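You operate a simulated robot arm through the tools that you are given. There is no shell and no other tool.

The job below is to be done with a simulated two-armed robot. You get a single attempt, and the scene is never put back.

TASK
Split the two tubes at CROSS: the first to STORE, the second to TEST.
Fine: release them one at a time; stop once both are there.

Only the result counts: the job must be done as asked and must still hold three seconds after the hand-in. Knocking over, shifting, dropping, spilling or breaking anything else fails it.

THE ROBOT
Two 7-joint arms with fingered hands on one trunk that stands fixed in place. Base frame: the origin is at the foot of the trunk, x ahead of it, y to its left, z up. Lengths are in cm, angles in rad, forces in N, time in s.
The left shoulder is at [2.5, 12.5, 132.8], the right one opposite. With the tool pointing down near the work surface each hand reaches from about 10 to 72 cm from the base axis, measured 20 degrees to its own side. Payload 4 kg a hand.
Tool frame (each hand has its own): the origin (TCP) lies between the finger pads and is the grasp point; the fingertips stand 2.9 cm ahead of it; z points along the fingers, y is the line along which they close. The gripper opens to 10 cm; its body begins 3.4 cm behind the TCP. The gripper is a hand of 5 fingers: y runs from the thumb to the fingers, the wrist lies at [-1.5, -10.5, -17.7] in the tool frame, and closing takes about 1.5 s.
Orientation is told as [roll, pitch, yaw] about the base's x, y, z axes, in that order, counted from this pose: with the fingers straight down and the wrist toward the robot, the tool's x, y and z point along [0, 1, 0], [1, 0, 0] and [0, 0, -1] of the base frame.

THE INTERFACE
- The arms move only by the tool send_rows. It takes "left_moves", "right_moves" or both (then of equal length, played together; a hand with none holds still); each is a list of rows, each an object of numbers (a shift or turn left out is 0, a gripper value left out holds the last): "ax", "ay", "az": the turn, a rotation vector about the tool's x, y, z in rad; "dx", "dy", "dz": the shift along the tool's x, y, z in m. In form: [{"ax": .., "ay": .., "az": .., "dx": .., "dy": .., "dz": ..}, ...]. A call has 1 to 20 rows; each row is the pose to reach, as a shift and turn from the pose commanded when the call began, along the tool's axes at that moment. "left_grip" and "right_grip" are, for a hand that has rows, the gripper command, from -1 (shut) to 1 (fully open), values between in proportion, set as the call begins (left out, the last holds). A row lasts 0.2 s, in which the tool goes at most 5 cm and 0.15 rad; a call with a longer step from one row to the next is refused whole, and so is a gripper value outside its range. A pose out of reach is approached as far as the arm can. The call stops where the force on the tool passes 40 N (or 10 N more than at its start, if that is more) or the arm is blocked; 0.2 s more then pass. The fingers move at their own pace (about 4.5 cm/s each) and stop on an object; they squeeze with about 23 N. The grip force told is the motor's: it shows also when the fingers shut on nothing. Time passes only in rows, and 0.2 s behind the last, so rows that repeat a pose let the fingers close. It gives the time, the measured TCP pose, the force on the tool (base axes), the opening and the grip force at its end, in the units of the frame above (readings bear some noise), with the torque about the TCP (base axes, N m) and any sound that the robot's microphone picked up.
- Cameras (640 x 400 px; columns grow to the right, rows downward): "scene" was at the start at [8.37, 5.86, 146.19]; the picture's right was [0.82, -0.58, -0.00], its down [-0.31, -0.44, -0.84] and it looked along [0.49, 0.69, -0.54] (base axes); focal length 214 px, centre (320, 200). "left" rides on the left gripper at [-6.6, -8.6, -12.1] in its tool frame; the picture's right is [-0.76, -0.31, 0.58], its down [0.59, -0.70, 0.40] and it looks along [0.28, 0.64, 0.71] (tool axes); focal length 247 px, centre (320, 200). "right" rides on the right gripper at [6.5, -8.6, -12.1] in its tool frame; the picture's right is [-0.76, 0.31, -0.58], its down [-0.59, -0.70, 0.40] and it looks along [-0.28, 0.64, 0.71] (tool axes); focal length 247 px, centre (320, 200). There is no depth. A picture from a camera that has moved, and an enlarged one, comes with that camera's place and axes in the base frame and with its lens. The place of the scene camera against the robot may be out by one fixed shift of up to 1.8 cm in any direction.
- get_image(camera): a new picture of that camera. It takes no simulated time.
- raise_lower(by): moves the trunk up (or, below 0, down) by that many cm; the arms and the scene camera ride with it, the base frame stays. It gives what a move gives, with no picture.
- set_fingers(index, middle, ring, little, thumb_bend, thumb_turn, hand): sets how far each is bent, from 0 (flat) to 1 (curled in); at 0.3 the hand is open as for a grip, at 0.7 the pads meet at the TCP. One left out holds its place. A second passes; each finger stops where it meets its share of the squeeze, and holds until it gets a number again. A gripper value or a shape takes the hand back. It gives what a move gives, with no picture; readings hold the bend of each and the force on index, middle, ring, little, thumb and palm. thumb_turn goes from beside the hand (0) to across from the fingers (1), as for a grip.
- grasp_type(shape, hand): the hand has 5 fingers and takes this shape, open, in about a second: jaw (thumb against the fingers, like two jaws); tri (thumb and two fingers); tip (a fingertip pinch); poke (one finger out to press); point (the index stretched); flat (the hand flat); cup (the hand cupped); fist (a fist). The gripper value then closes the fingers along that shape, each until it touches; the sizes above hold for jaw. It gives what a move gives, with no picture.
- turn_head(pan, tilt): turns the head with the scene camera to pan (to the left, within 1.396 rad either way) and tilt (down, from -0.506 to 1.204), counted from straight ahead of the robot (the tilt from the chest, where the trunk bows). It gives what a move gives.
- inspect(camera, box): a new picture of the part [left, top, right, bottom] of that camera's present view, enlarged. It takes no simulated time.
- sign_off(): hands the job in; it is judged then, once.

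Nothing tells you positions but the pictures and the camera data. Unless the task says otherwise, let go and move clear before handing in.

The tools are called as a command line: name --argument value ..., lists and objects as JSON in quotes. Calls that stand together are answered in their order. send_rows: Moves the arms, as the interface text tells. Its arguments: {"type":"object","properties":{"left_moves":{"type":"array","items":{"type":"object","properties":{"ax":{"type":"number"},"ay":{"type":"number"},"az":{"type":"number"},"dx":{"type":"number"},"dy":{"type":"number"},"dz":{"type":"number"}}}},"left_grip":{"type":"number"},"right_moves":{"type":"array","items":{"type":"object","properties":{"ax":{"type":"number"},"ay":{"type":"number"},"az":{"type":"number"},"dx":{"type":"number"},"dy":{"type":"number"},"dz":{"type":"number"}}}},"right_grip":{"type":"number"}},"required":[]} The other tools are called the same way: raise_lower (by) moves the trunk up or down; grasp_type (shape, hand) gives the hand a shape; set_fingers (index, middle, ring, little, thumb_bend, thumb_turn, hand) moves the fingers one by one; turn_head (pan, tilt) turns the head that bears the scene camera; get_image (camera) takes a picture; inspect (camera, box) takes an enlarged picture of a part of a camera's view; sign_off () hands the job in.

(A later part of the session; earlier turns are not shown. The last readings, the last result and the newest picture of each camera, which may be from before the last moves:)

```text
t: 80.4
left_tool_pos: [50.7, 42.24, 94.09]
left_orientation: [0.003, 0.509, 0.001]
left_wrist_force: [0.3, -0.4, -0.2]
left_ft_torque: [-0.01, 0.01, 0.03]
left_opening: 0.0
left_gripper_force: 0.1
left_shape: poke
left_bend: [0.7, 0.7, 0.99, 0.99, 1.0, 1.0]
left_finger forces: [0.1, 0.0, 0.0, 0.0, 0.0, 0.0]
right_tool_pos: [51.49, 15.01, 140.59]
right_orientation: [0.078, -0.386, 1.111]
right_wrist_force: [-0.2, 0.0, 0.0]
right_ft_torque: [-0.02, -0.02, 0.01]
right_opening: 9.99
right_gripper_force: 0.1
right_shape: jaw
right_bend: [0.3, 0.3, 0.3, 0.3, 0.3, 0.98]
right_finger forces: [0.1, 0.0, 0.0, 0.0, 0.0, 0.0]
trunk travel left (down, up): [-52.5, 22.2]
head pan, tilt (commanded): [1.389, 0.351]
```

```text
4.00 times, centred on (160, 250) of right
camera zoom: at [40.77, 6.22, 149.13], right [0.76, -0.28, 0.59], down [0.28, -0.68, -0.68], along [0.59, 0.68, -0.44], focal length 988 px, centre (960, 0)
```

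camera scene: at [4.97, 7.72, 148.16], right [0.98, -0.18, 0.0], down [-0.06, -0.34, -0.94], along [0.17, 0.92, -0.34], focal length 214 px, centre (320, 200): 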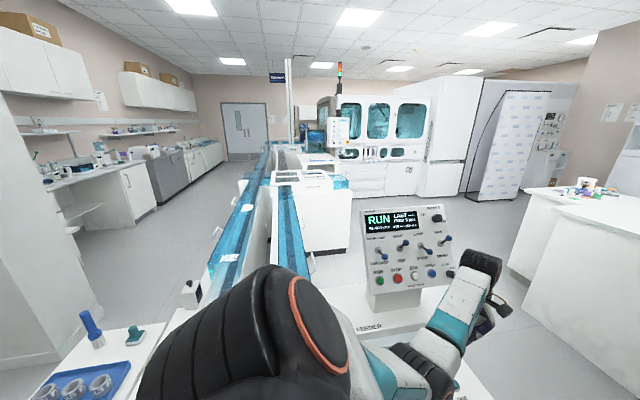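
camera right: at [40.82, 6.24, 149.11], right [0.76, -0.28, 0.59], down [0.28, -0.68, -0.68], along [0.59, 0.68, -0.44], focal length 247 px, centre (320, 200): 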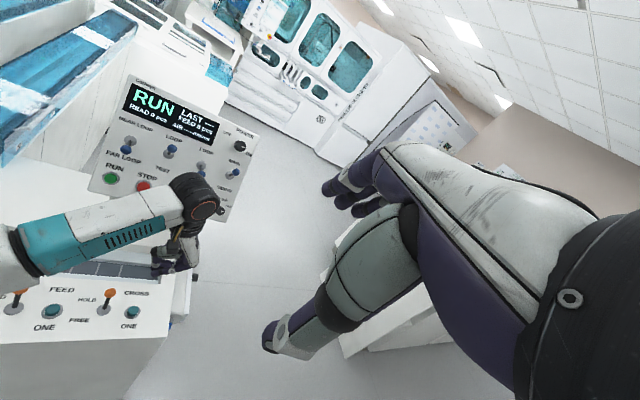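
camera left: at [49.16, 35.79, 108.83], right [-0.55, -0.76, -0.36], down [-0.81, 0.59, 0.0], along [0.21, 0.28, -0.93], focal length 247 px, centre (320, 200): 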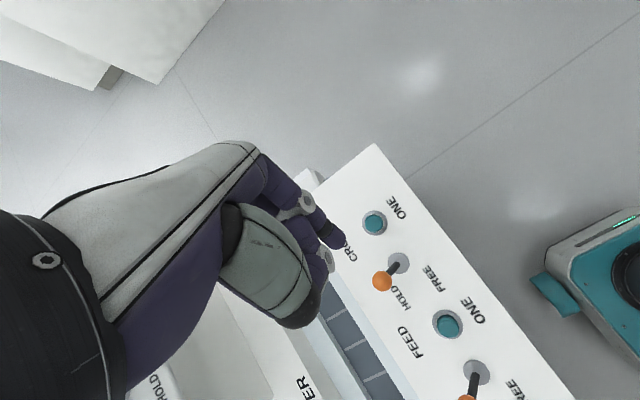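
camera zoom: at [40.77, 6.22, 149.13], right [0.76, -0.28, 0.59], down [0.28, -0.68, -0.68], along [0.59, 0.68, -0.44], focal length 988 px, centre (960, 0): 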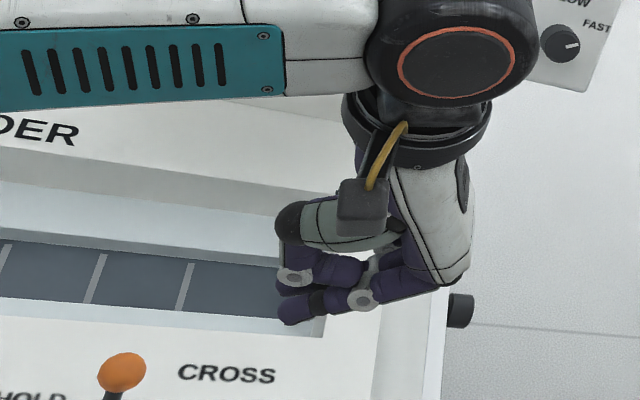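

The poke shape has index and middle forward. I move to a standoff below the NEAR/FAR lever knob, while still checking that the first tube does not come back.

send_rows --left_moves '[{"dx": 0.0089, "dy": -0.0151, "dz": -0.0018, "ax": -0.0384, "ay": 0.1244, "az": -0.0323}, {"dx": 0.0178, "dy": -0.0302, "dz": -0.0035, "ax": -0.0768, "ay": 0.2487, "az": -0.0647}, {"dx": 0.0267, "dy": -0.0453, "dz": -0.0053, "ax": -0.1152, "ay": 0.3731, "az": -0.097}, {"dx": 0.0356, "dy": -0.0604, "dz": -0.007, "ax": -0.1536, "ay": 0.4975, "az": -0.1294}, {"dx": 0.0445, "dy": -0.0755, "dz": -0.0088, "ax": -0.192, "ay": 0.6218, "az": -0.1617}, {"dx": 0.0535, "dy": -0.0905, "dz": -0.0105, "ax": -0.2305, "ay": 0.7462, "az": -0.1941}, {"dx": 0.0624, "dy": -0.1056, "dz": -0.0123, "ax": -0.2689, "ay": 0.8705, "az": -0.2264}, {"dx": 0.0713, "dy": -0.1207, "dz": -0.014, "ax": -0.3073, "ay": 0.9949, "az": -0.2588}, {"dx": 0.0802, "dy": -0.1358, "dz": -0.0158, "ax": -0.3457, "ay": 1.1193, "az": -0.2911}, {"dx": 0.0891, "dy": -0.1509, "dz": -0.0175, "ax": -0.3841, "ay": 1.2436, "az": -0.3235}, {"dx": 0.098, "dy": -0.166, "dz": -0.0193, "ax": -0.4225, "ay": 1.368, "az": -0.3558}]'

get_image --camera "left"

inspect --camera "right" --box '[40, 60, 260, 220]'

inspect --camera "scene" --box '[210, 160, 330, 280]'

```text
t: 82.8
left_tool_pos: [37.01, 51.99, 103.97]
left_orientation: [1.405, -0.003, 0.0]
left_wrist_force: [-0.6, 0.4, -0.2]
left_ft_torque: [0.02, 0.0, -0.04]
left_opening: 0.01
left_gripper_force: 0.0
left_shape: poke
left_bend: [0.7, 0.7, 0.99, 0.99, 1.0, 1.0]
left_finger forces: [0.0, 0.1, 0.0, 0.0, 0.0, 0.0]
right_tool_pos: [51.28, 14.98, 140.65]
right_orientation: [0.076, -0.388, 1.11]
right_wrist_force: [0.2, -0.6, 0.2]
right_ft_torque: [0.01, -0.01, 0.03]
right_opening: 9.99
right_gripper_force: 0.0
right_shape: jaw
right_bend: [0.3, 0.3, 0.3, 0.3, 0.3, 0.98]
right_finger forces: [0.0, 0.0, 0.0, 0.0, 0.0, 0.1]
trunk travel left (down, up): [-52.5, 22.2]
head pan, tilt (commanded): [1.389, 0.351]
```

```text
taken
camera left: at [28.52, 39.12, 99.47], right [-0.31, 0.44, -0.84], down [-0.7, 0.49, 0.51], along [0.64, 0.75, 0.16], focal length 247 px, centre (320, 200)
```

left: 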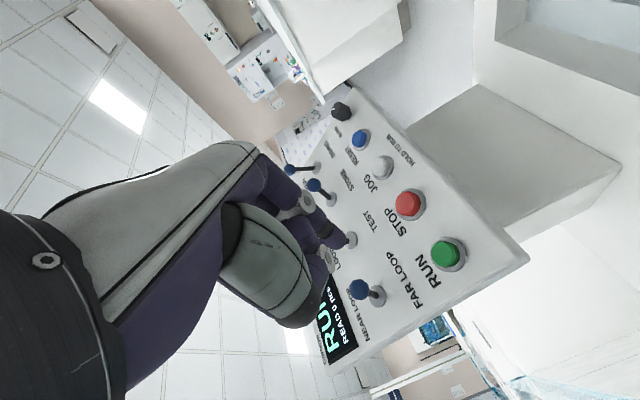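

```text
2.50 times, centred on (150, 140) of right
camera zoom: at [40.68, 6.22, 149.15], right [0.76, -0.28, 0.59], down [0.28, -0.68, -0.68], along [0.59, 0.68, -0.44], focal length 617 px, centre (745, 350)
```

zoom: 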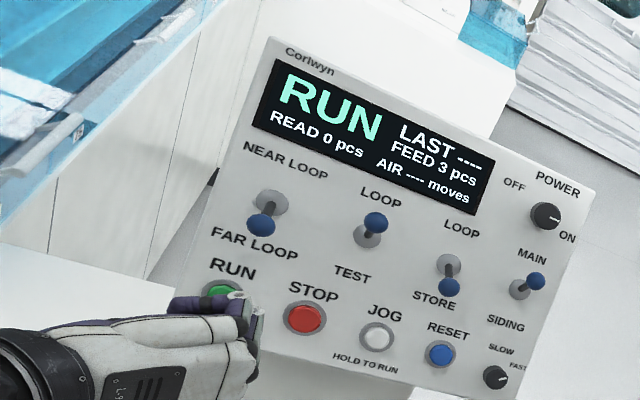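

```text
3.33 times, centred on (270, 220) of scene
camera zoom: at [4.84, 7.7, 148.17], right [0.98, -0.18, 0.0], down [-0.06, -0.34, -0.94], along [0.17, 0.92, -0.34], focal length 715 px, centre (487, 133)
```

zoom: 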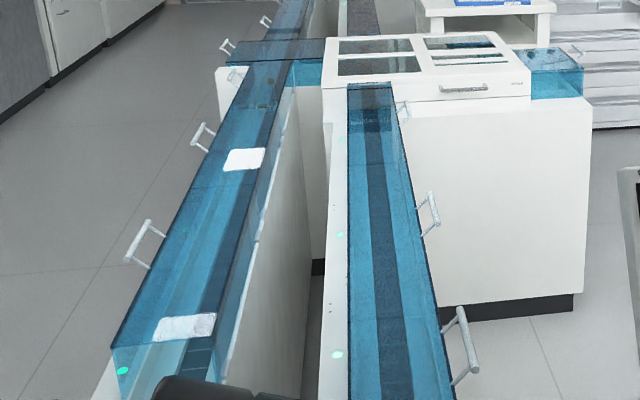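

The lever knob is confirmed at ≈(37.3, 65.2, 105.1). I wait some more seconds to be certain that no tube returns via the right lane.

send_rows --left_moves '[{}, {}, {}, {}, {}, {}, {}, {}, {}, {}, {}, {}, {}, {}, {}, {}, {}, {}, {}, {}]'

inspect --camera "scene" --box '[230, 160, 330, 250]'

send_rows --left_moves '[{}, {}, {}, {}, {}, {}, {}, {}, {}, {}, {}, {}, {}, {}, {}, {}, {}, {}, {}, {}]'

inspect --camera "scene" --box '[230, 160, 330, 250]'

inspect --camera "scene" --box '[284, 140, 314, 160]'

```text
t: 87.0
left_tool_pos: [37.06, 51.95, 104.07]
left_orientation: [1.402, 0.0, 0.002]
left_wrist_force: [-0.3, 0.1, -0.4]
left_ft_torque: [0.01, -0.02, 0.0]
left_opening: 0.0
left_gripper_force: 0.2
left_shape: poke
left_bend: [0.7, 0.7, 0.99, 0.99, 1.0, 1.0]
left_finger forces: [0.1, 0.0, 0.0, 0.1, 0.0, 0.0]
right_tool_pos: [51.43, 15.15, 140.71]
right_orientation: [0.078, -0.387, 1.11]
right_wrist_force: [-0.6, -0.1, 0.5]
right_ft_torque: [-0.02, -0.03, 0.0]
right_opening: 9.98
right_gripper_force: 0.0
right_shape: jaw
right_bend: [0.3, 0.3, 0.3, 0.3, 0.3, 0.98]
right_finger forces: [0.1, 0.0, 0.1, 0.1, 0.1, 0.1]
trunk travel left (down, up): [-52.5, 22.2]
head pan, tilt (commanded): [1.389, 0.351]
```

```text
4.44 times, centred on (280, 205) of scene
camera zoom: at [4.91, 7.69, 148.16], right [0.98, -0.18, 0.0], down [-0.06, -0.34, -0.94], along [0.17, 0.92, -0.34], focal length 953 px, centre (498, 178)
```

zoom: 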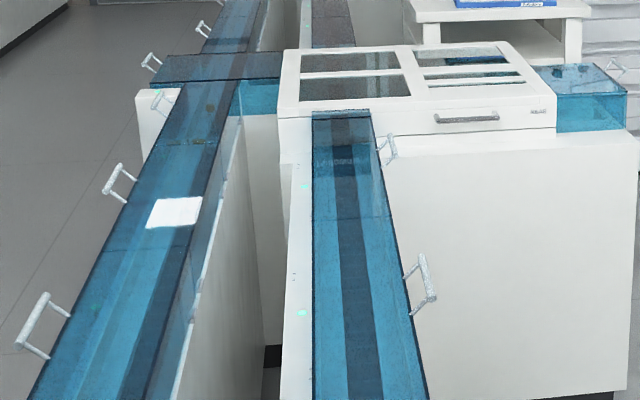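

```text
t: 91.2
left_tool_pos: [37.15, 51.96, 103.95]
left_orientation: [1.401, 0.0, 0.002]
left_wrist_force: [-0.5, -0.6, -0.2]
left_ft_torque: [-0.02, -0.02, -0.04]
left_opening: 0.0
left_gripper_force: 0.0
left_shape: poke
left_bend: [0.7, 0.7, 0.99, 0.99, 1.0, 1.0]
left_finger forces: [0.1, 0.1, 0.1, 0.0, 0.0, 0.1]
right_tool_pos: [51.32, 14.97, 140.63]
right_orientation: [0.08, -0.387, 1.111]
right_wrist_force: [-0.5, -0.8, -0.3]
right_ft_torque: [0.01, -0.02, -0.01]
right_opening: 9.99
right_gripper_force: 0.1
right_shape: jaw
right_bend: [0.3, 0.3, 0.3, 0.3, 0.3, 0.98]
right_finger forces: [0.0, 0.1, 0.0, 0.0, 0.0, 0.0]
trunk travel left (down, up): [-52.5, 22.2]
head pan, tilt (commanded): [1.389, 0.351]
```

```text
4.44 times, centred on (280, 205) of scene
camera zoom: at [4.91, 7.69, 148.16], right [0.98, -0.18, 0.0], down [-0.06, -0.34, -0.94], along [0.17, 0.92, -0.34], focal length 953 px, centre (498, 178)
```

zoom: 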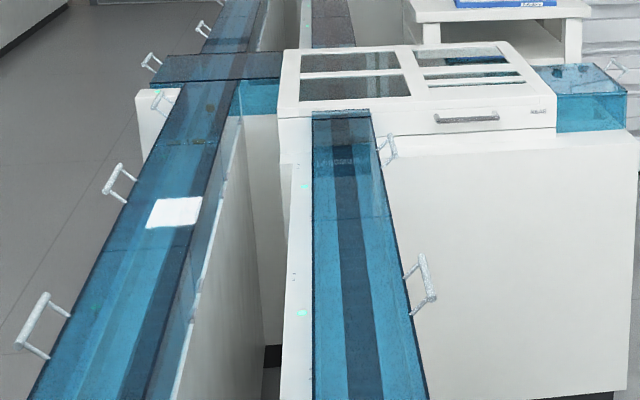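

```text
16.00 times, centred on (299, 150) of scene
camera zoom: at [4.91, 7.69, 148.16], right [0.98, -0.18, 0.0], down [-0.06, -0.34, -0.94], along [0.17, 0.92, -0.34], focal length 3432 px, centre (656, 1000)
```

zoom: 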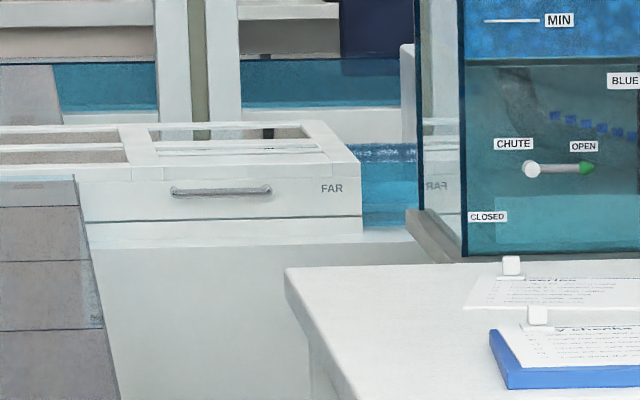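

The first tube never came back, so it stayed at STORE via FAR; hence TEST must be on the NEAR side. Now I move in below the FAR LOOP lever knob.

send_rows --left_moves '[{"dz": 0.025}, {"dz": 0.05}, {"dz": 0.07}, {"dz": 0.088}, {"dx": -0.001, "dz": 0.1}]'

get_image --camera "left"

inspect --camera "left" --box '[250, 180, 430, 340]'

inspect --camera "right" --box '[80, 100, 200, 220]'

```text
t: 92.4
left_tool_pos: [37.13, 61.72, 102.16]
left_orientation: [1.403, -0.001, 0.0]
left_wrist_force: [0.3, 0.6, -0.3]
left_ft_torque: [-0.02, 0.0, 0.01]
left_opening: 0.0
left_gripper_force: 0.1
left_shape: poke
left_bend: [0.7, 0.7, 0.99, 0.99, 1.0, 1.0]
left_finger forces: [0.0, 0.1, 0.1, 0.0, 0.0, 0.1]
right_tool_pos: [51.51, 15.0, 140.59]
right_orientation: [0.079, -0.388, 1.11]
right_wrist_force: [0.9, 0.5, -0.6]
right_ft_torque: [0.03, 0.01, 0.01]
right_opening: 9.98
right_gripper_force: 0.1
right_shape: jaw
right_bend: [0.3, 0.3, 0.3, 0.3, 0.3, 0.98]
right_finger forces: [0.0, 0.0, 0.0, 0.1, 0.0, 0.0]
trunk travel left (down, up): [-52.5, 22.2]
head pan, tilt (commanded): [1.389, 0.351]
```

```text
taken
camera left: at [28.59, 48.96, 97.7], right [-0.31, 0.44, -0.84], down [-0.7, 0.49, 0.51], along [0.64, 0.75, 0.16], focal length 247 px, centre (320, 200)
```

left: 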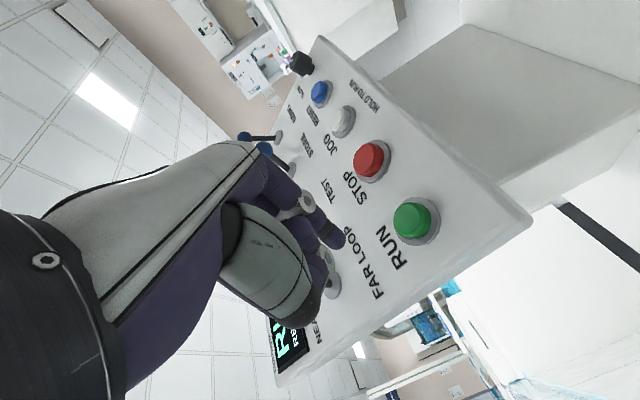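

```text
2.50 times, centred on (340, 260) of left
camera zoom: at [28.59, 48.96, 97.7], right [-0.31, 0.44, -0.84], down [-0.7, 0.49, 0.51], along [0.64, 0.75, 0.16], focal length 617 px, centre (270, 50)
```

zoom: 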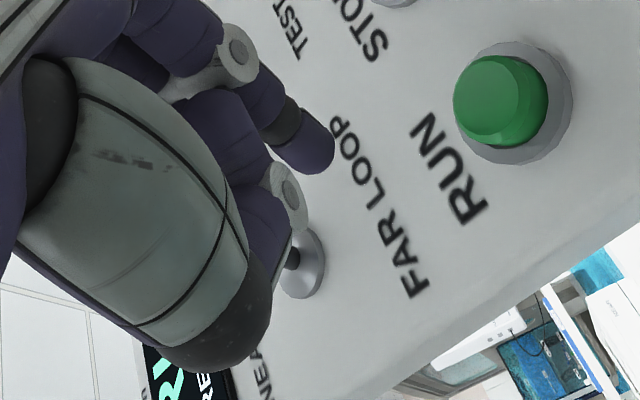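

```text
3.33 times, centred on (140, 160) of right
camera zoom: at [40.76, 6.23, 149.13], right [0.76, -0.28, 0.59], down [0.28, -0.68, -0.68], along [0.59, 0.68, -0.44], focal length 823 px, centre (920, 333)
```

zoom: 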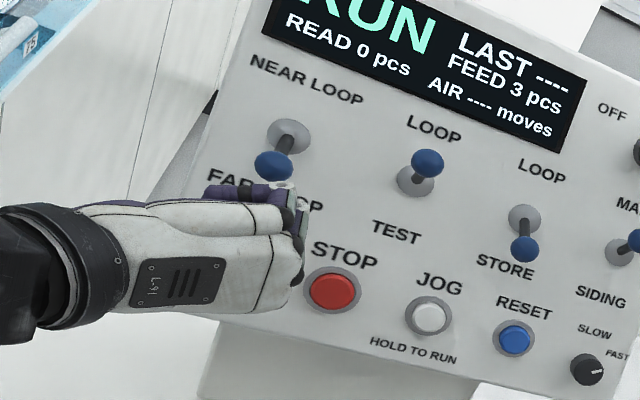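

I need a closer look at how the knuckles sit relative to the knob before pushing.

inspect --camera "right" --box '[105, 130, 155, 180]'

inspect --camera "scene" --box '[350, 220, 420, 290]'

```text
8.00 times, centred on (130, 155) of right
camera zoom: at [40.76, 6.23, 149.13], right [0.76, -0.28, 0.59], down [0.28, -0.68, -0.68], along [0.59, 0.68, -0.44], focal length 1976 px, centre (1840, 560)
```

zoom: 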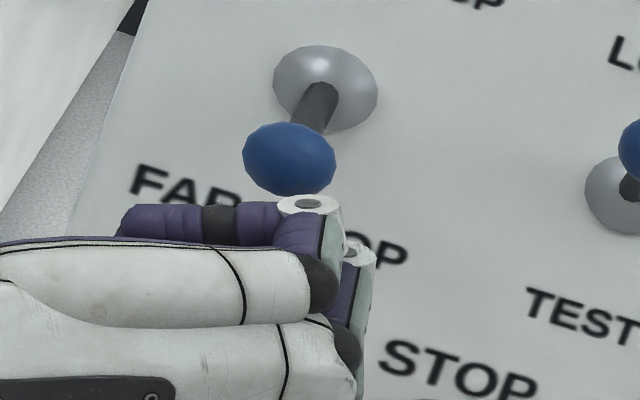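

```text
5.71 times, centred on (385, 255) of scene
camera zoom: at [4.91, 7.71, 148.16], right [0.98, -0.18, 0.0], down [-0.06, -0.34, -0.94], along [0.17, 0.92, -0.34], focal length 1226 px, centre (-51, -114)
```

zoom: 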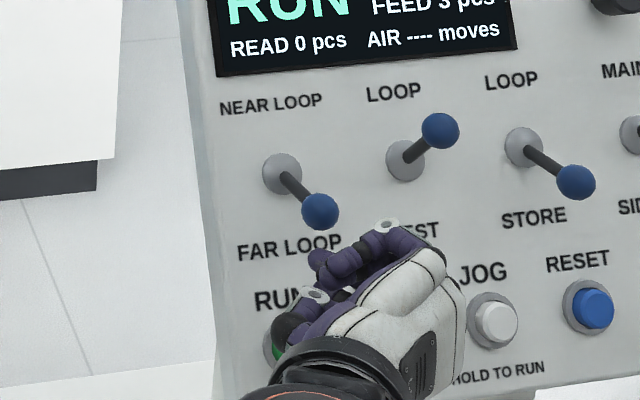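

The curled fingers sit well behind the fingertips, so pushing up with the extended fingers is fine. I go slightly deeper and push the knob upward along the panel.

send_rows --left_moves '[{"dz": 0.006}, {"dx": 0.0077, "dz": 0.008}, {"dx": 0.0155, "dz": 0.01}, {"dx": 0.0232, "dz": 0.012}, {"dx": 0.031, "dz": 0.014}, {"dx": 0.0387, "dz": 0.016}, {"dx": 0.0465, "dz": 0.018}]'

inspect --camera "right" --box '[80, 100, 200, 200]'

get_image --camera "left"

inspect --camera "scene" --box '[340, 200, 440, 290]'

```text
t: 94.0
left_tool_pos: [37.2, 64.4, 106.42]
left_orientation: [1.402, -0.001, 0.003]
left_wrist_force: [1.2, -0.8, -0.7]
left_ft_torque: [-0.06, 0.0, 0.0]
left_opening: 0.0
left_gripper_force: 0.1
left_shape: poke
left_bend: [0.7, 0.7, 0.99, 0.99, 1.0, 1.0]
left_finger forces: [0.0, 1.4, 0.0, 0.1, 0.0, 0.0]
right_tool_pos: [51.32, 14.94, 140.76]
right_orientation: [0.079, -0.387, 1.111]
right_wrist_force: [0.8, 0.9, -0.5]
right_ft_torque: [0.02, -0.02, -0.01]
right_opening: 9.97
right_gripper_force: 0.1
right_shape: jaw
right_bend: [0.3, 0.3, 0.3, 0.3, 0.3, 0.98]
right_finger forces: [0.1, 0.1, 0.0, 0.1, 0.0, 0.0]
trunk travel left (down, up): [-52.5, 22.2]
head pan, tilt (commanded): [1.389, 0.351]
```

```text
4.00 times, centred on (140, 150) of right
camera zoom: at [40.76, 6.22, 149.13], right [0.76, -0.28, 0.59], down [0.28, -0.68, -0.68], along [0.59, 0.68, -0.44], focal length 988 px, centre (1040, 400)
```

zoom: 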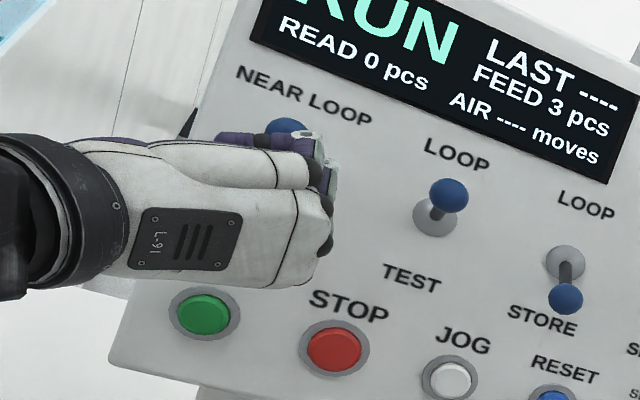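

```text
taken
camera left: at [28.59, 51.49, 102.04], right [-0.31, 0.44, -0.84], down [-0.7, 0.49, 0.51], along [0.64, 0.75, 0.16], focal length 247 px, centre (320, 200)
```

left: 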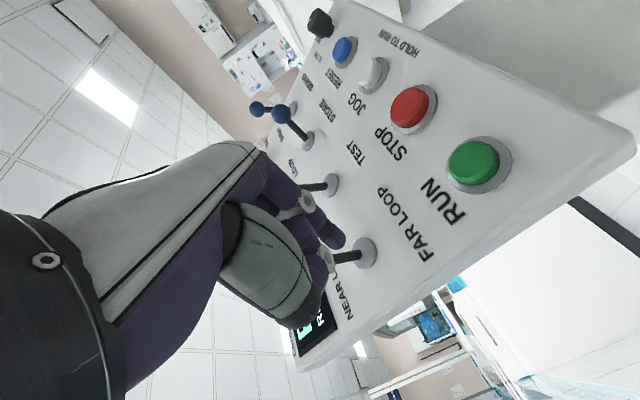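

```text
4.44 times, centred on (390, 245) of scene
camera zoom: at [4.91, 7.7, 148.16], right [0.98, -0.18, 0.0], down [-0.06, -0.34, -0.94], along [0.17, 0.92, -0.34], focal length 953 px, centre (9, 0)
```

zoom: 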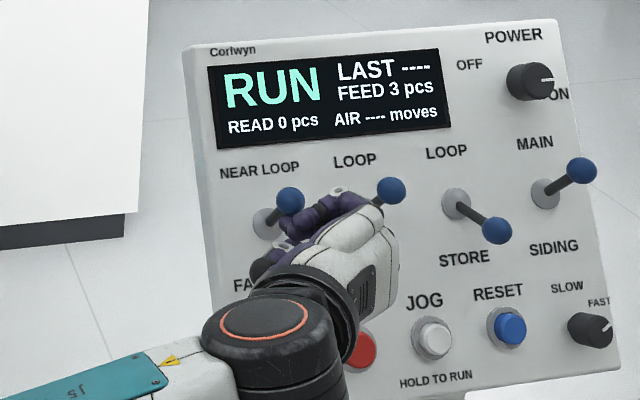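

The lever is now up at NEAR LOOP (the right and scene pictures agree). I retract and move to a standoff in front of the LOOP/TEST lever.

send_rows --left_moves '[{"dz": -0.02}, {"dz": -0.04}, {"dz": -0.06}, {"dz": -0.08}, {"dx": 0.0192, "dy": 0.0166, "dz": -0.0806, "ay": -0.05}, {"dx": 0.0384, "dy": 0.0332, "dz": -0.0812, "ay": -0.1}, {"dx": 0.0576, "dy": 0.0498, "dz": -0.0818, "ay": -0.15}, {"dx": 0.0768, "dy": 0.0664, "dz": -0.0824, "ay": -0.2}, {"dx": 0.096, "dy": 0.083, "dz": -0.083, "ay": -0.25}]'

get_image --camera "left"

inspect --camera "scene" --box '[340, 190, 470, 300]'

inspect --camera "scene" --box '[240, 168, 280, 193]'

```text
t: 96.0
left_tool_pos: [45.63, 57.7, 117.19]
left_orientation: [1.151, 0.0, 0.001]
left_wrist_force: [0.7, 0.0, -0.5]
left_ft_torque: [0.01, -0.01, 0.03]
left_opening: 0.0
left_gripper_force: 0.1
left_shape: poke
left_bend: [0.7, 0.7, 0.99, 0.99, 1.0, 1.0]
left_finger forces: [0.0, 0.0, 0.0, 0.0, 0.0, 0.0]
right_tool_pos: [51.54, 14.97, 140.62]
right_orientation: [0.078, -0.387, 1.11]
right_wrist_force: [-0.6, -0.7, -0.9]
right_ft_torque: [-0.02, -0.01, -0.04]
right_opening: 9.98
right_gripper_force: 0.1
right_shape: jaw
right_bend: [0.3, 0.3, 0.3, 0.3, 0.3, 0.98]
right_finger forces: [0.1, 0.0, 0.0, 0.0, 0.0, 0.1]
trunk travel left (down, up): [-52.5, 22.2]
head pan, tilt (commanded): [1.389, 0.351]
```

```text
taken
camera left: at [37.07, 44.17, 116.17], right [-0.31, 0.22, -0.93], down [-0.7, 0.6, 0.38], along [0.64, 0.77, -0.03], focal length 247 px, centre (320, 200)
```

left: 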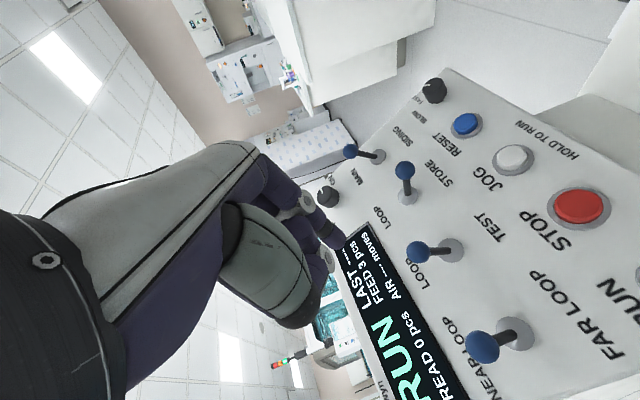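

```text
3.64 times, centred on (405, 245) of scene
camera zoom: at [4.97, 7.69, 148.16], right [0.98, -0.18, 0.0], down [-0.06, -0.34, -0.94], along [0.17, 0.92, -0.34], focal length 780 px, centre (11, 36)
```

zoom: 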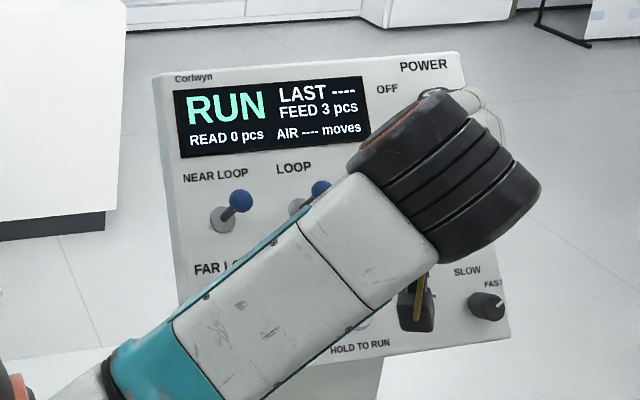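

```text
16.00 times, centred on (260, 180) of scene
camera zoom: at [4.97, 7.69, 148.16], right [0.98, -0.18, 0.0], down [-0.06, -0.34, -0.94], along [0.17, 0.92, -0.34], focal length 3432 px, centre (1280, 512)
```

zoom: 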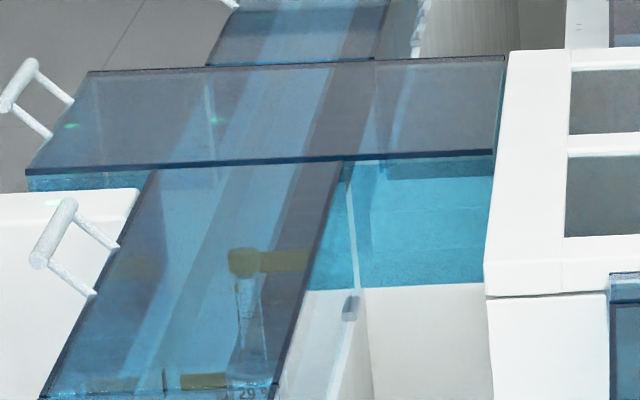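

The NEAR lever works: an orange diverter arm now lies across the left lane at the crossing. I now advance over the TEST knob exactly as I did for STORE.

send_rows --left_moves '[{"dy": 0.001, "dz": 0.02}, {"dy": 0.002, "dz": 0.04}, {"dy": 0.002, "dz": 0.06}, {"dy": 0.002, "dz": 0.08}, {"dy": 0.002, "dz": 0.097}]'

get_image --camera "left"

```text
t: 97.2
left_tool_pos: [45.69, 66.62, 113.59]
left_orientation: [1.153, 0.0, 0.004]
left_wrist_force: [0.8, -0.1, -0.1]
left_ft_torque: [-0.01, -0.01, 0.04]
left_opening: 0.0
left_gripper_force: 0.1
left_shape: poke
left_bend: [0.7, 0.7, 0.99, 0.99, 1.0, 1.0]
left_finger forces: [0.0, 0.0, 0.0, 0.0, 0.1, 0.0]
right_tool_pos: [51.4, 15.12, 140.69]
right_orientation: [0.079, -0.387, 1.11]
right_wrist_force: [0.9, 0.4, -0.2]
right_ft_torque: [0.02, 0.0, -0.01]
right_opening: 9.97
right_gripper_force: 0.1
right_shape: jaw
right_bend: [0.3, 0.3, 0.3, 0.3, 0.3, 0.98]
right_finger forces: [0.1, 0.0, 0.0, 0.1, 0.0, 0.0]
trunk travel left (down, up): [-52.5, 22.2]
head pan, tilt (commanded): [1.389, 0.351]
```

```text
taken
camera left: at [37.08, 53.14, 112.39], right [-0.31, 0.22, -0.93], down [-0.7, 0.6, 0.38], along [0.64, 0.77, -0.03], focal length 247 px, centre (320, 200)
```

left: 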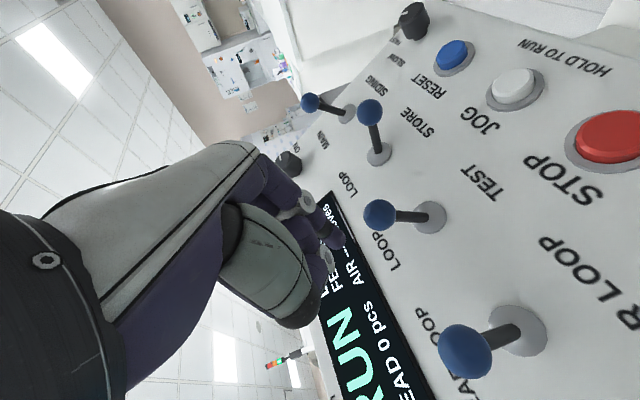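

The alignment matches the earlier STORE flip. I push the TEST knob down.

send_rows --left_moves '[{"dx": -0.01}, {"dx": -0.019}, {"dx": -0.028}, {"dx": -0.037}, {"dx": -0.045}, {"dx": -0.051}]'

send_rows --left_moves '[{"dz": -0.02}, {"dz": -0.04}, {"dz": -0.06}, {"dz": -0.08}, {"dz": -0.1}]'

get_image --camera "left"

inspect --camera "right" --box '[60, 60, 260, 220]'

inspect --camera "scene" --box '[270, 165, 350, 205]'

```text
t: 98.6
left_tool_pos: [45.75, 64.49, 108.8]
left_orientation: [1.151, -0.002, 0.002]
left_wrist_force: [-0.4, -0.8, -0.1]
left_ft_torque: [0.02, 0.01, 0.02]
left_opening: 0.0
left_gripper_force: 0.0
left_shape: poke
left_bend: [0.7, 0.7, 0.99, 0.99, 1.0, 1.0]
left_finger forces: [0.0, 0.1, 0.1, 0.0, 0.1, 0.0]
right_tool_pos: [51.52, 14.97, 140.68]
right_orientation: [0.079, -0.388, 1.11]
right_wrist_force: [-0.7, -0.4, 1.0]
right_ft_torque: [0.01, 0.03, -0.01]
right_opening: 9.99
right_gripper_force: 0.2
right_shape: jaw
right_bend: [0.3, 0.3, 0.3, 0.3, 0.3, 0.98]
right_finger forces: [0.0, 0.1, 0.0, 0.0, 0.0, 0.0]
trunk travel left (down, up): [-52.5, 22.2]
head pan, tilt (commanded): [1.389, 0.351]
```

```text
t: 99.8
left_tool_pos: [45.68, 55.51, 112.9]
left_orientation: [1.152, 0.0, 0.004]
left_wrist_force: [0.3, 0.3, -0.6]
left_ft_torque: [-0.05, 0.0, 0.0]
left_opening: 0.0
left_gripper_force: 0.1
left_shape: poke
left_bend: [0.7, 0.7, 0.99, 0.99, 1.0, 1.0]
left_finger forces: [0.0, 0.1, 0.1, 0.1, 0.0, 0.1]
right_tool_pos: [51.36, 14.95, 140.72]
right_orientation: [0.079, -0.388, 1.111]
right_wrist_force: [0.1, -0.2, 0.0]
right_ft_torque: [0.0, 0.01, 0.02]
right_opening: 10.0
right_gripper_force: 0.0
right_shape: jaw
right_bend: [0.3, 0.3, 0.3, 0.3, 0.3, 0.98]
right_finger forces: [0.1, 0.0, 0.0, 0.0, 0.1, 0.0]
trunk travel left (down, up): [-52.5, 22.2]
head pan, tilt (commanded): [1.389, 0.351]
```

```text
taken
camera left: at [37.17, 41.98, 111.66], right [-0.31, 0.22, -0.93], down [-0.7, 0.6, 0.38], along [0.64, 0.77, -0.03], focal length 247 px, centre (320, 200)
```

left: 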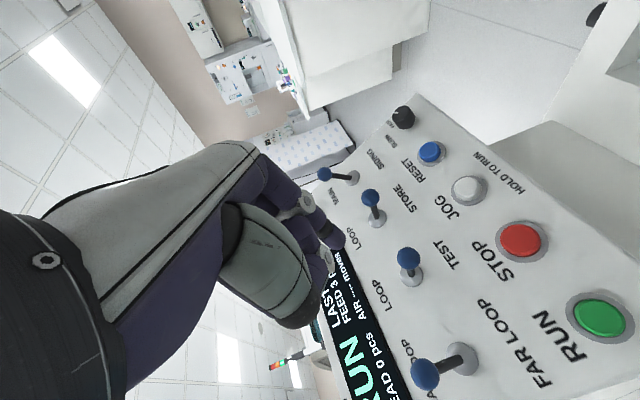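

```text
2.50 times, centred on (160, 140) of right
camera zoom: at [40.77, 6.16, 149.13], right [0.76, -0.28, 0.59], down [0.28, -0.68, -0.68], along [0.59, 0.68, -0.44], focal length 617 px, centre (720, 350)
```

zoom: 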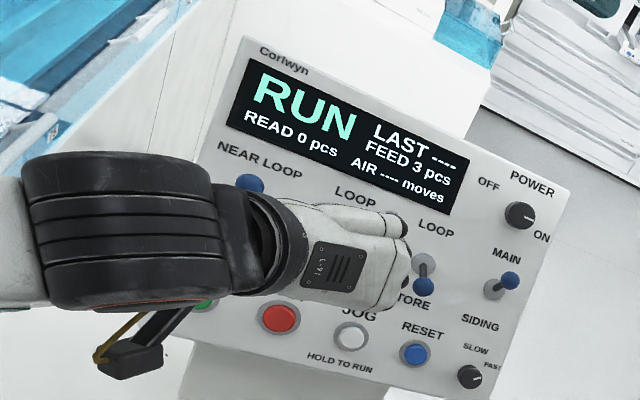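

```text
8.00 times, centred on (310, 185) of scene
camera zoom: at [4.92, 7.64, 148.17], right [0.98, -0.18, 0.0], down [-0.06, -0.34, -0.94], along [0.17, 0.92, -0.34], focal length 1716 px, centre (400, 320)
```

zoom: 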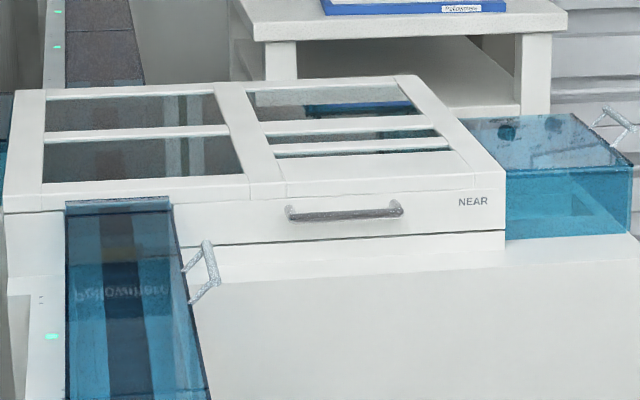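

TEST is now down and NEAR is set. I bring the finger back over CROSS ONE for the second tube.

send_rows --left_moves '[{"dx": -0.0245, "dy": 0.005, "dz": -0.0036, "ax": 0.0451, "ay": -0.1125, "az": 0.0293}, {"dx": -0.049, "dy": 0.01, "dz": -0.0071, "ax": 0.0901, "ay": -0.225, "az": 0.0585}, {"dx": -0.0735, "dy": 0.015, "dz": -0.0107, "ax": 0.1352, "ay": -0.3375, "az": 0.0878}, {"dx": -0.098, "dy": 0.02, "dz": -0.0142, "ax": 0.1803, "ay": -0.45, "az": 0.117}, {"dx": -0.1225, "dy": 0.025, "dz": -0.0178, "ax": 0.2254, "ay": -0.5625, "az": 0.1463}, {"dx": -0.147, "dy": 0.03, "dz": -0.0214, "ax": 0.2704, "ay": -0.6749, "az": 0.1756}, {"dx": -0.1715, "dy": 0.035, "dz": -0.0249, "ax": 0.3155, "ay": -0.7874, "az": 0.2048}, {"dx": -0.196, "dy": 0.04, "dz": -0.0285, "ax": 0.3606, "ay": -0.8999, "az": 0.2341}, {"dx": -0.2205, "dy": 0.045, "dz": -0.032, "ax": 0.4056, "ay": -1.0124, "az": 0.2633}, {"dx": -0.245, "dy": 0.05, "dz": -0.0356, "ax": 0.4507, "ay": -1.1249, "az": 0.2926}]'

get_image --camera "left"

inspect --camera "right" --box '[60, 60, 260, 220]'

inspect --camera "scene" --box '[240, 168, 280, 193]'

```text
t: 102.0
left_tool_pos: [50.7, 42.29, 91.77]
left_orientation: [0.0, 0.509, 0.001]
left_wrist_force: [0.2, 0.2, 0.0]
left_ft_torque: [0.02, -0.04, 0.01]
left_opening: 0.0
left_gripper_force: 0.1
left_shape: poke
left_bend: [0.7, 0.7, 0.99, 0.99, 1.0, 1.0]
left_finger forces: [0.0, 0.0, 0.1, 0.0, 0.0, 0.0]
right_tool_pos: [51.51, 14.96, 140.65]
right_orientation: [0.08, -0.386, 1.11]
right_wrist_force: [0.2, -0.2, 0.5]
right_ft_torque: [0.0, 0.01, -0.02]
right_opening: 9.97
right_gripper_force: 0.0
right_shape: jaw
right_bend: [0.3, 0.3, 0.3, 0.3, 0.3, 0.98]
right_finger forces: [0.0, 0.0, 0.0, 0.0, 0.0, 0.0]
trunk travel left (down, up): [-52.5, 22.2]
head pan, tilt (commanded): [1.389, 0.351]
```

```text
taken
camera left: at [49.23, 35.93, 106.4], right [-0.55, -0.76, -0.35], down [-0.81, 0.59, -0.01], along [0.21, 0.28, -0.94], focal length 247 px, centre (320, 200)
```

left: 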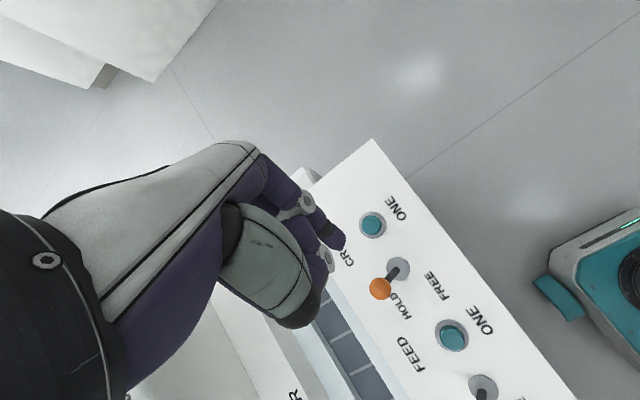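

```text
2.50 times, centred on (160, 140) of right
camera zoom: at [40.82, 6.22, 149.11], right [0.76, -0.28, 0.59], down [0.28, -0.68, -0.68], along [0.59, 0.68, -0.44], focal length 617 px, centre (720, 350)
```

zoom: 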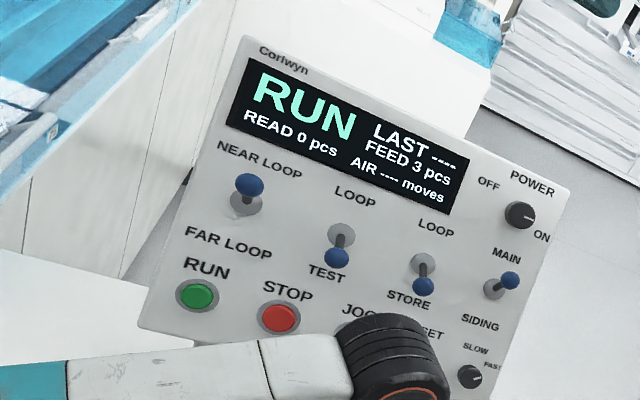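

```text
16.00 times, centred on (260, 180) of scene
camera zoom: at [4.97, 7.7, 148.16], right [0.98, -0.18, 0.0], down [-0.06, -0.34, -0.94], along [0.17, 0.92, -0.34], focal length 3432 px, centre (1280, 512)
```

zoom: 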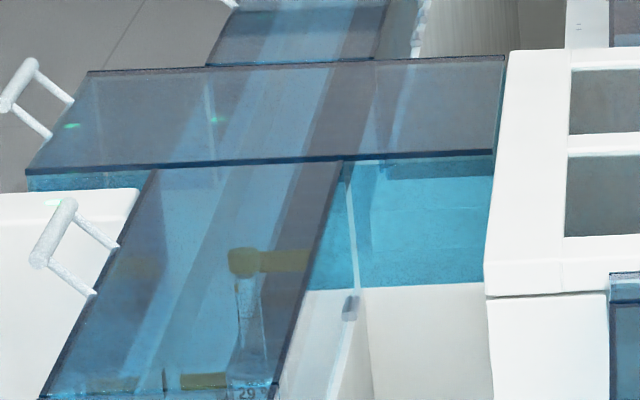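

The panel shows NEAR LOOP, TEST, STORE, MAIN and RUN. I descend to just above CROSS ONE.

send_rows --left_moves '[{"dy": 0.0122, "dz": 0.0218}, {"dy": 0.0244, "dz": 0.0437}, {"dy": 0.0365, "dz": 0.0655}, {"dy": 0.0478, "dz": 0.0855}]'

inspect --camera "left" --box '[280, 170, 440, 310]'

```text
t: 103.0
left_tool_pos: [50.72, 42.11, 81.98]
left_orientation: [0.001, 0.507, 0.001]
left_wrist_force: [-0.2, -1.0, 0.2]
left_ft_torque: [-0.02, -0.03, 0.02]
left_opening: 0.0
left_gripper_force: 0.1
left_shape: poke
left_bend: [0.7, 0.7, 0.99, 0.99, 1.0, 1.0]
left_finger forces: [0.1, 0.0, 0.1, 0.1, 0.0, 0.1]
right_tool_pos: [51.52, 15.1, 140.64]
right_orientation: [0.078, -0.388, 1.111]
right_wrist_force: [-0.4, -0.1, -0.6]
right_ft_torque: [0.0, 0.04, 0.0]
right_opening: 9.99
right_gripper_force: 0.0
right_shape: jaw
right_bend: [0.3, 0.3, 0.3, 0.3, 0.3, 0.98]
right_finger forces: [0.0, 0.1, 0.1, 0.0, 0.0, 0.1]
trunk travel left (down, up): [-52.5, 22.2]
head pan, tilt (commanded): [1.389, 0.351]
```

```text
2.86 times, centred on (360, 240) of left
camera zoom: at [49.09, 35.71, 96.59], right [-0.55, -0.76, -0.36], down [-0.81, 0.59, -0.01], along [0.21, 0.28, -0.93], focal length 706 px, centre (206, 86)
```

zoom: 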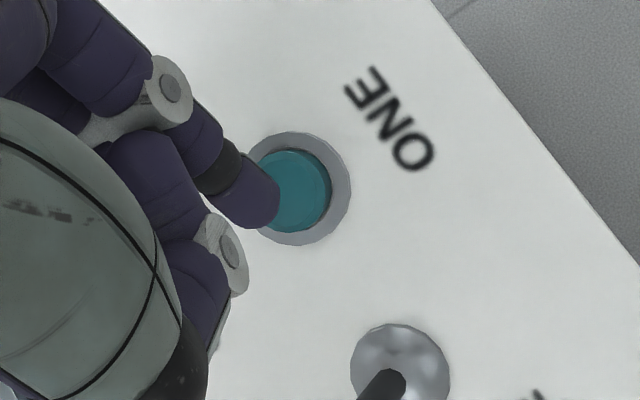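

The fingertip is just above the button as before. I press CROSS ONE once for the second tube.

send_rows --left_moves '[{"dy": 0.0039, "dz": 0.007}, {"dy": 0.0068, "dz": 0.0122}, {"dy": 0.0083, "dz": 0.0148}, {"dy": 0.0092, "dz": 0.0166}]'

send_rows --left_moves '[{"dy": -0.0097, "dz": -0.0175}, {"dy": -0.0195, "dz": -0.035}]'

inspect --camera "scene" --box '[240, 168, 280, 193]'

```text
t: 104.0
left_tool_pos: [50.64, 42.17, 80.23]
left_orientation: [0.003, 0.509, 0.001]
left_wrist_force: [-0.4, -0.1, 3.8]
left_ft_torque: [-0.06, 0.02, 0.03]
left_opening: 0.0
left_gripper_force: 0.2
left_shape: poke
left_bend: [0.7, 0.7, 0.99, 0.99, 1.0, 1.0]
left_finger forces: [3.5, 0.1, 0.0, 0.0, 0.0, 0.1]
right_tool_pos: [51.48, 14.94, 140.65]
right_orientation: [0.081, -0.387, 1.111]
right_wrist_force: [-0.4, 0.0, -0.1]
right_ft_torque: [0.02, 0.01, 0.01]
right_opening: 9.96
right_gripper_force: 0.0
right_shape: jaw
right_bend: [0.3, 0.3, 0.3, 0.3, 0.3, 0.98]
right_finger forces: [0.0, 0.0, 0.0, 0.1, 0.0, 0.0]
trunk travel left (down, up): [-52.5, 22.2]
head pan, tilt (commanded): [1.389, 0.351]
heard: click
```

```text
t: 104.6
left_tool_pos: [50.52, 42.34, 84.22]
left_orientation: [0.001, 0.511, 0.001]
left_wrist_force: [-0.1, 0.0, 0.1]
left_ft_torque: [0.0, 0.01, -0.01]
left_opening: 0.02
left_gripper_force: 0.1
left_shape: poke
left_bend: [0.7, 0.7, 0.99, 0.99, 1.0, 1.0]
left_finger forces: [0.0, 0.1, 0.0, 0.0, 0.0, 0.1]
right_tool_pos: [51.45, 14.96, 140.8]
right_orientation: [0.079, -0.387, 1.108]
right_wrist_force: [-0.7, -0.6, -0.6]
right_ft_torque: [-0.03, 0.0, 0.02]
right_opening: 10.0
right_gripper_force: 0.0
right_shape: jaw
right_bend: [0.3, 0.3, 0.3, 0.3, 0.3, 0.98]
right_finger forces: [0.1, 0.0, 0.0, 0.0, 0.0, 0.0]
trunk travel left (down, up): [-52.5, 22.2]
head pan, tilt (commanded): [1.389, 0.351]
```

```text
16.00 times, centred on (260, 180) of scene
camera zoom: at [4.91, 7.69, 148.16], right [0.98, -0.18, 0.0], down [-0.06, -0.34, -0.94], along [0.17, 0.92, -0.34], focal length 3432 px, centre (1280, 512)
```

zoom: 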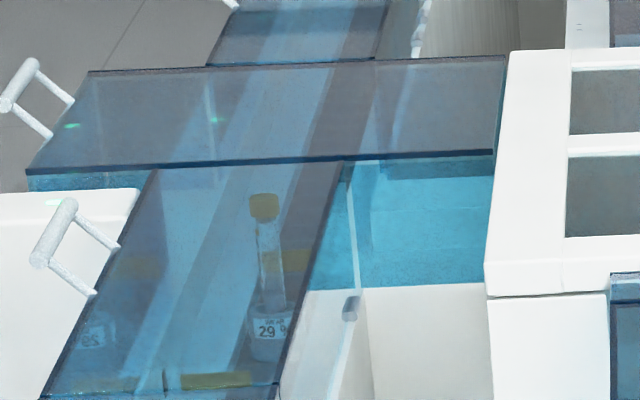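

The second tube (yellow, 29 %) is on its way toward the diverter arm. I lift off and follow it.

send_rows --left_moves '[{"dy": -0.0122, "dz": -0.0218}, {"dy": -0.0244, "dz": -0.0436}, {"dy": -0.0365, "dz": -0.0655}, {"dy": -0.0487, "dz": -0.0873}]'

inspect --camera "scene" --box '[240, 165, 290, 196]'

send_rows --left_moves '[{}, {}, {}, {}]'

inspect --camera "scene" --box '[240, 165, 290, 196]'

send_rows --left_moves '[{}, {}, {}, {}]'

inspect --camera "scene" --box '[240, 165, 290, 196]'

```text
t: 105.6
left_tool_pos: [50.69, 42.15, 94.14]
left_orientation: [0.002, 0.511, 0.002]
left_wrist_force: [0.4, 0.1, -0.3]
left_ft_torque: [-0.01, 0.0, -0.02]
left_opening: 0.03
left_gripper_force: 0.0
left_shape: poke
left_bend: [0.7, 0.7, 0.99, 0.99, 1.0, 1.0]
left_finger forces: [0.0, 0.0, 0.0, 0.0, 0.0, 0.0]
right_tool_pos: [51.49, 15.0, 140.56]
right_orientation: [0.078, -0.387, 1.11]
right_wrist_force: [0.5, 0.3, -0.2]
right_ft_torque: [-0.01, 0.0, 0.03]
right_opening: 10.0
right_gripper_force: 0.0
right_shape: jaw
right_bend: [0.3, 0.3, 0.3, 0.3, 0.3, 0.98]
right_finger forces: [0.0, 0.0, 0.0, 0.0, 0.1, 0.1]
trunk travel left (down, up): [-52.5, 22.2]
head pan, tilt (commanded): [1.389, 0.351]
```

```text
12.80 times, centred on (265, 180) of scene
camera zoom: at [4.91, 7.69, 148.16], right [0.98, -0.18, 0.0], down [-0.06, -0.34, -0.94], along [0.17, 0.92, -0.34], focal length 2745 px, centre (1024, 450)
```

zoom: 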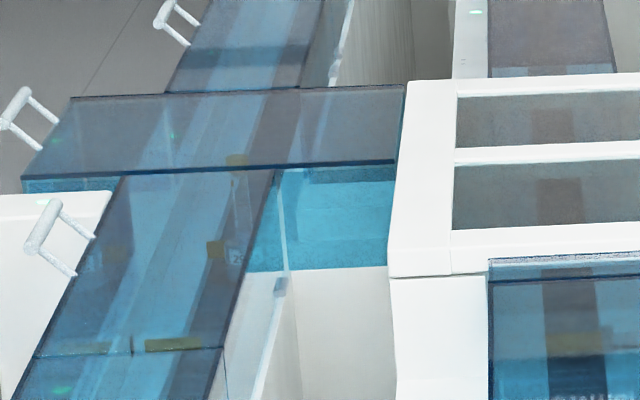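

```text
t: 106.6
left_tool_pos: [50.68, 42.3, 94.13]
left_orientation: [0.0, 0.508, 0.002]
left_wrist_force: [0.4, 0.1, -0.6]
left_ft_torque: [0.01, -0.01, 0.04]
left_opening: 0.03
left_gripper_force: 0.0
left_shape: poke
left_bend: [0.7, 0.7, 0.99, 0.99, 1.0, 1.0]
left_finger forces: [0.0, 0.1, 0.1, 0.1, 0.0, 0.0]
right_tool_pos: [51.42, 15.05, 140.7]
right_orientation: [0.079, -0.387, 1.11]
right_wrist_force: [0.3, 0.1, 0.1]
right_ft_torque: [-0.04, -0.01, 0.0]
right_opening: 9.98
right_gripper_force: 0.1
right_shape: jaw
right_bend: [0.3, 0.3, 0.3, 0.3, 0.3, 0.98]
right_finger forces: [0.1, 0.0, 0.0, 0.1, 0.0, 0.0]
trunk travel left (down, up): [-52.5, 22.2]
head pan, tilt (commanded): [1.389, 0.351]
```

```text
12.80 times, centred on (265, 180) of scene
camera zoom: at [4.92, 7.69, 148.16], right [0.98, -0.18, 0.0], down [-0.06, -0.34, -0.94], along [0.17, 0.92, -0.34], focal length 2745 px, centre (1024, 450)
```

zoom: 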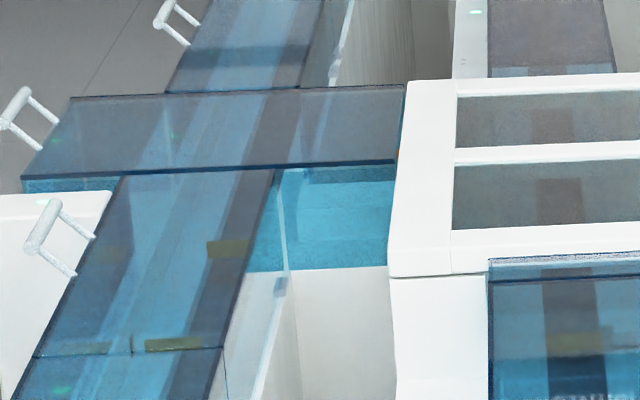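

```text
t: 107.6
left_tool_pos: [50.68, 42.24, 94.16]
left_orientation: [0.001, 0.507, 0.003]
left_wrist_force: [0.8, 0.2, -1.0]
left_ft_torque: [-0.01, -0.02, -0.01]
left_opening: 0.03
left_gripper_force: 0.2
left_shape: poke
left_bend: [0.7, 0.7, 0.99, 0.99, 1.0, 1.0]
left_finger forces: [0.1, 0.0, 0.0, 0.1, 0.1, 0.0]
right_tool_pos: [51.39, 15.05, 140.64]
right_orientation: [0.08, -0.387, 1.11]
right_wrist_force: [0.4, 0.3, -1.0]
right_ft_torque: [-0.02, -0.03, -0.03]
right_opening: 9.98
right_gripper_force: 0.0
right_shape: jaw
right_bend: [0.3, 0.3, 0.3, 0.3, 0.3, 0.98]
right_finger forces: [0.0, 0.0, 0.0, 0.0, 0.1, 0.0]
trunk travel left (down, up): [-52.5, 22.2]
head pan, tilt (commanded): [1.389, 0.351]
```

```text
12.80 times, centred on (265, 180) of scene
camera zoom: at [4.92, 7.69, 148.16], right [0.98, -0.18, 0.0], down [-0.06, -0.34, -0.94], along [0.17, 0.92, -0.34], focal length 2745 px, centre (1024, 450)
```

zoom: 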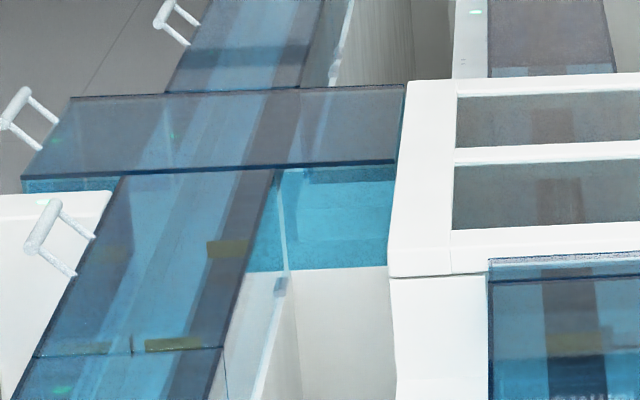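

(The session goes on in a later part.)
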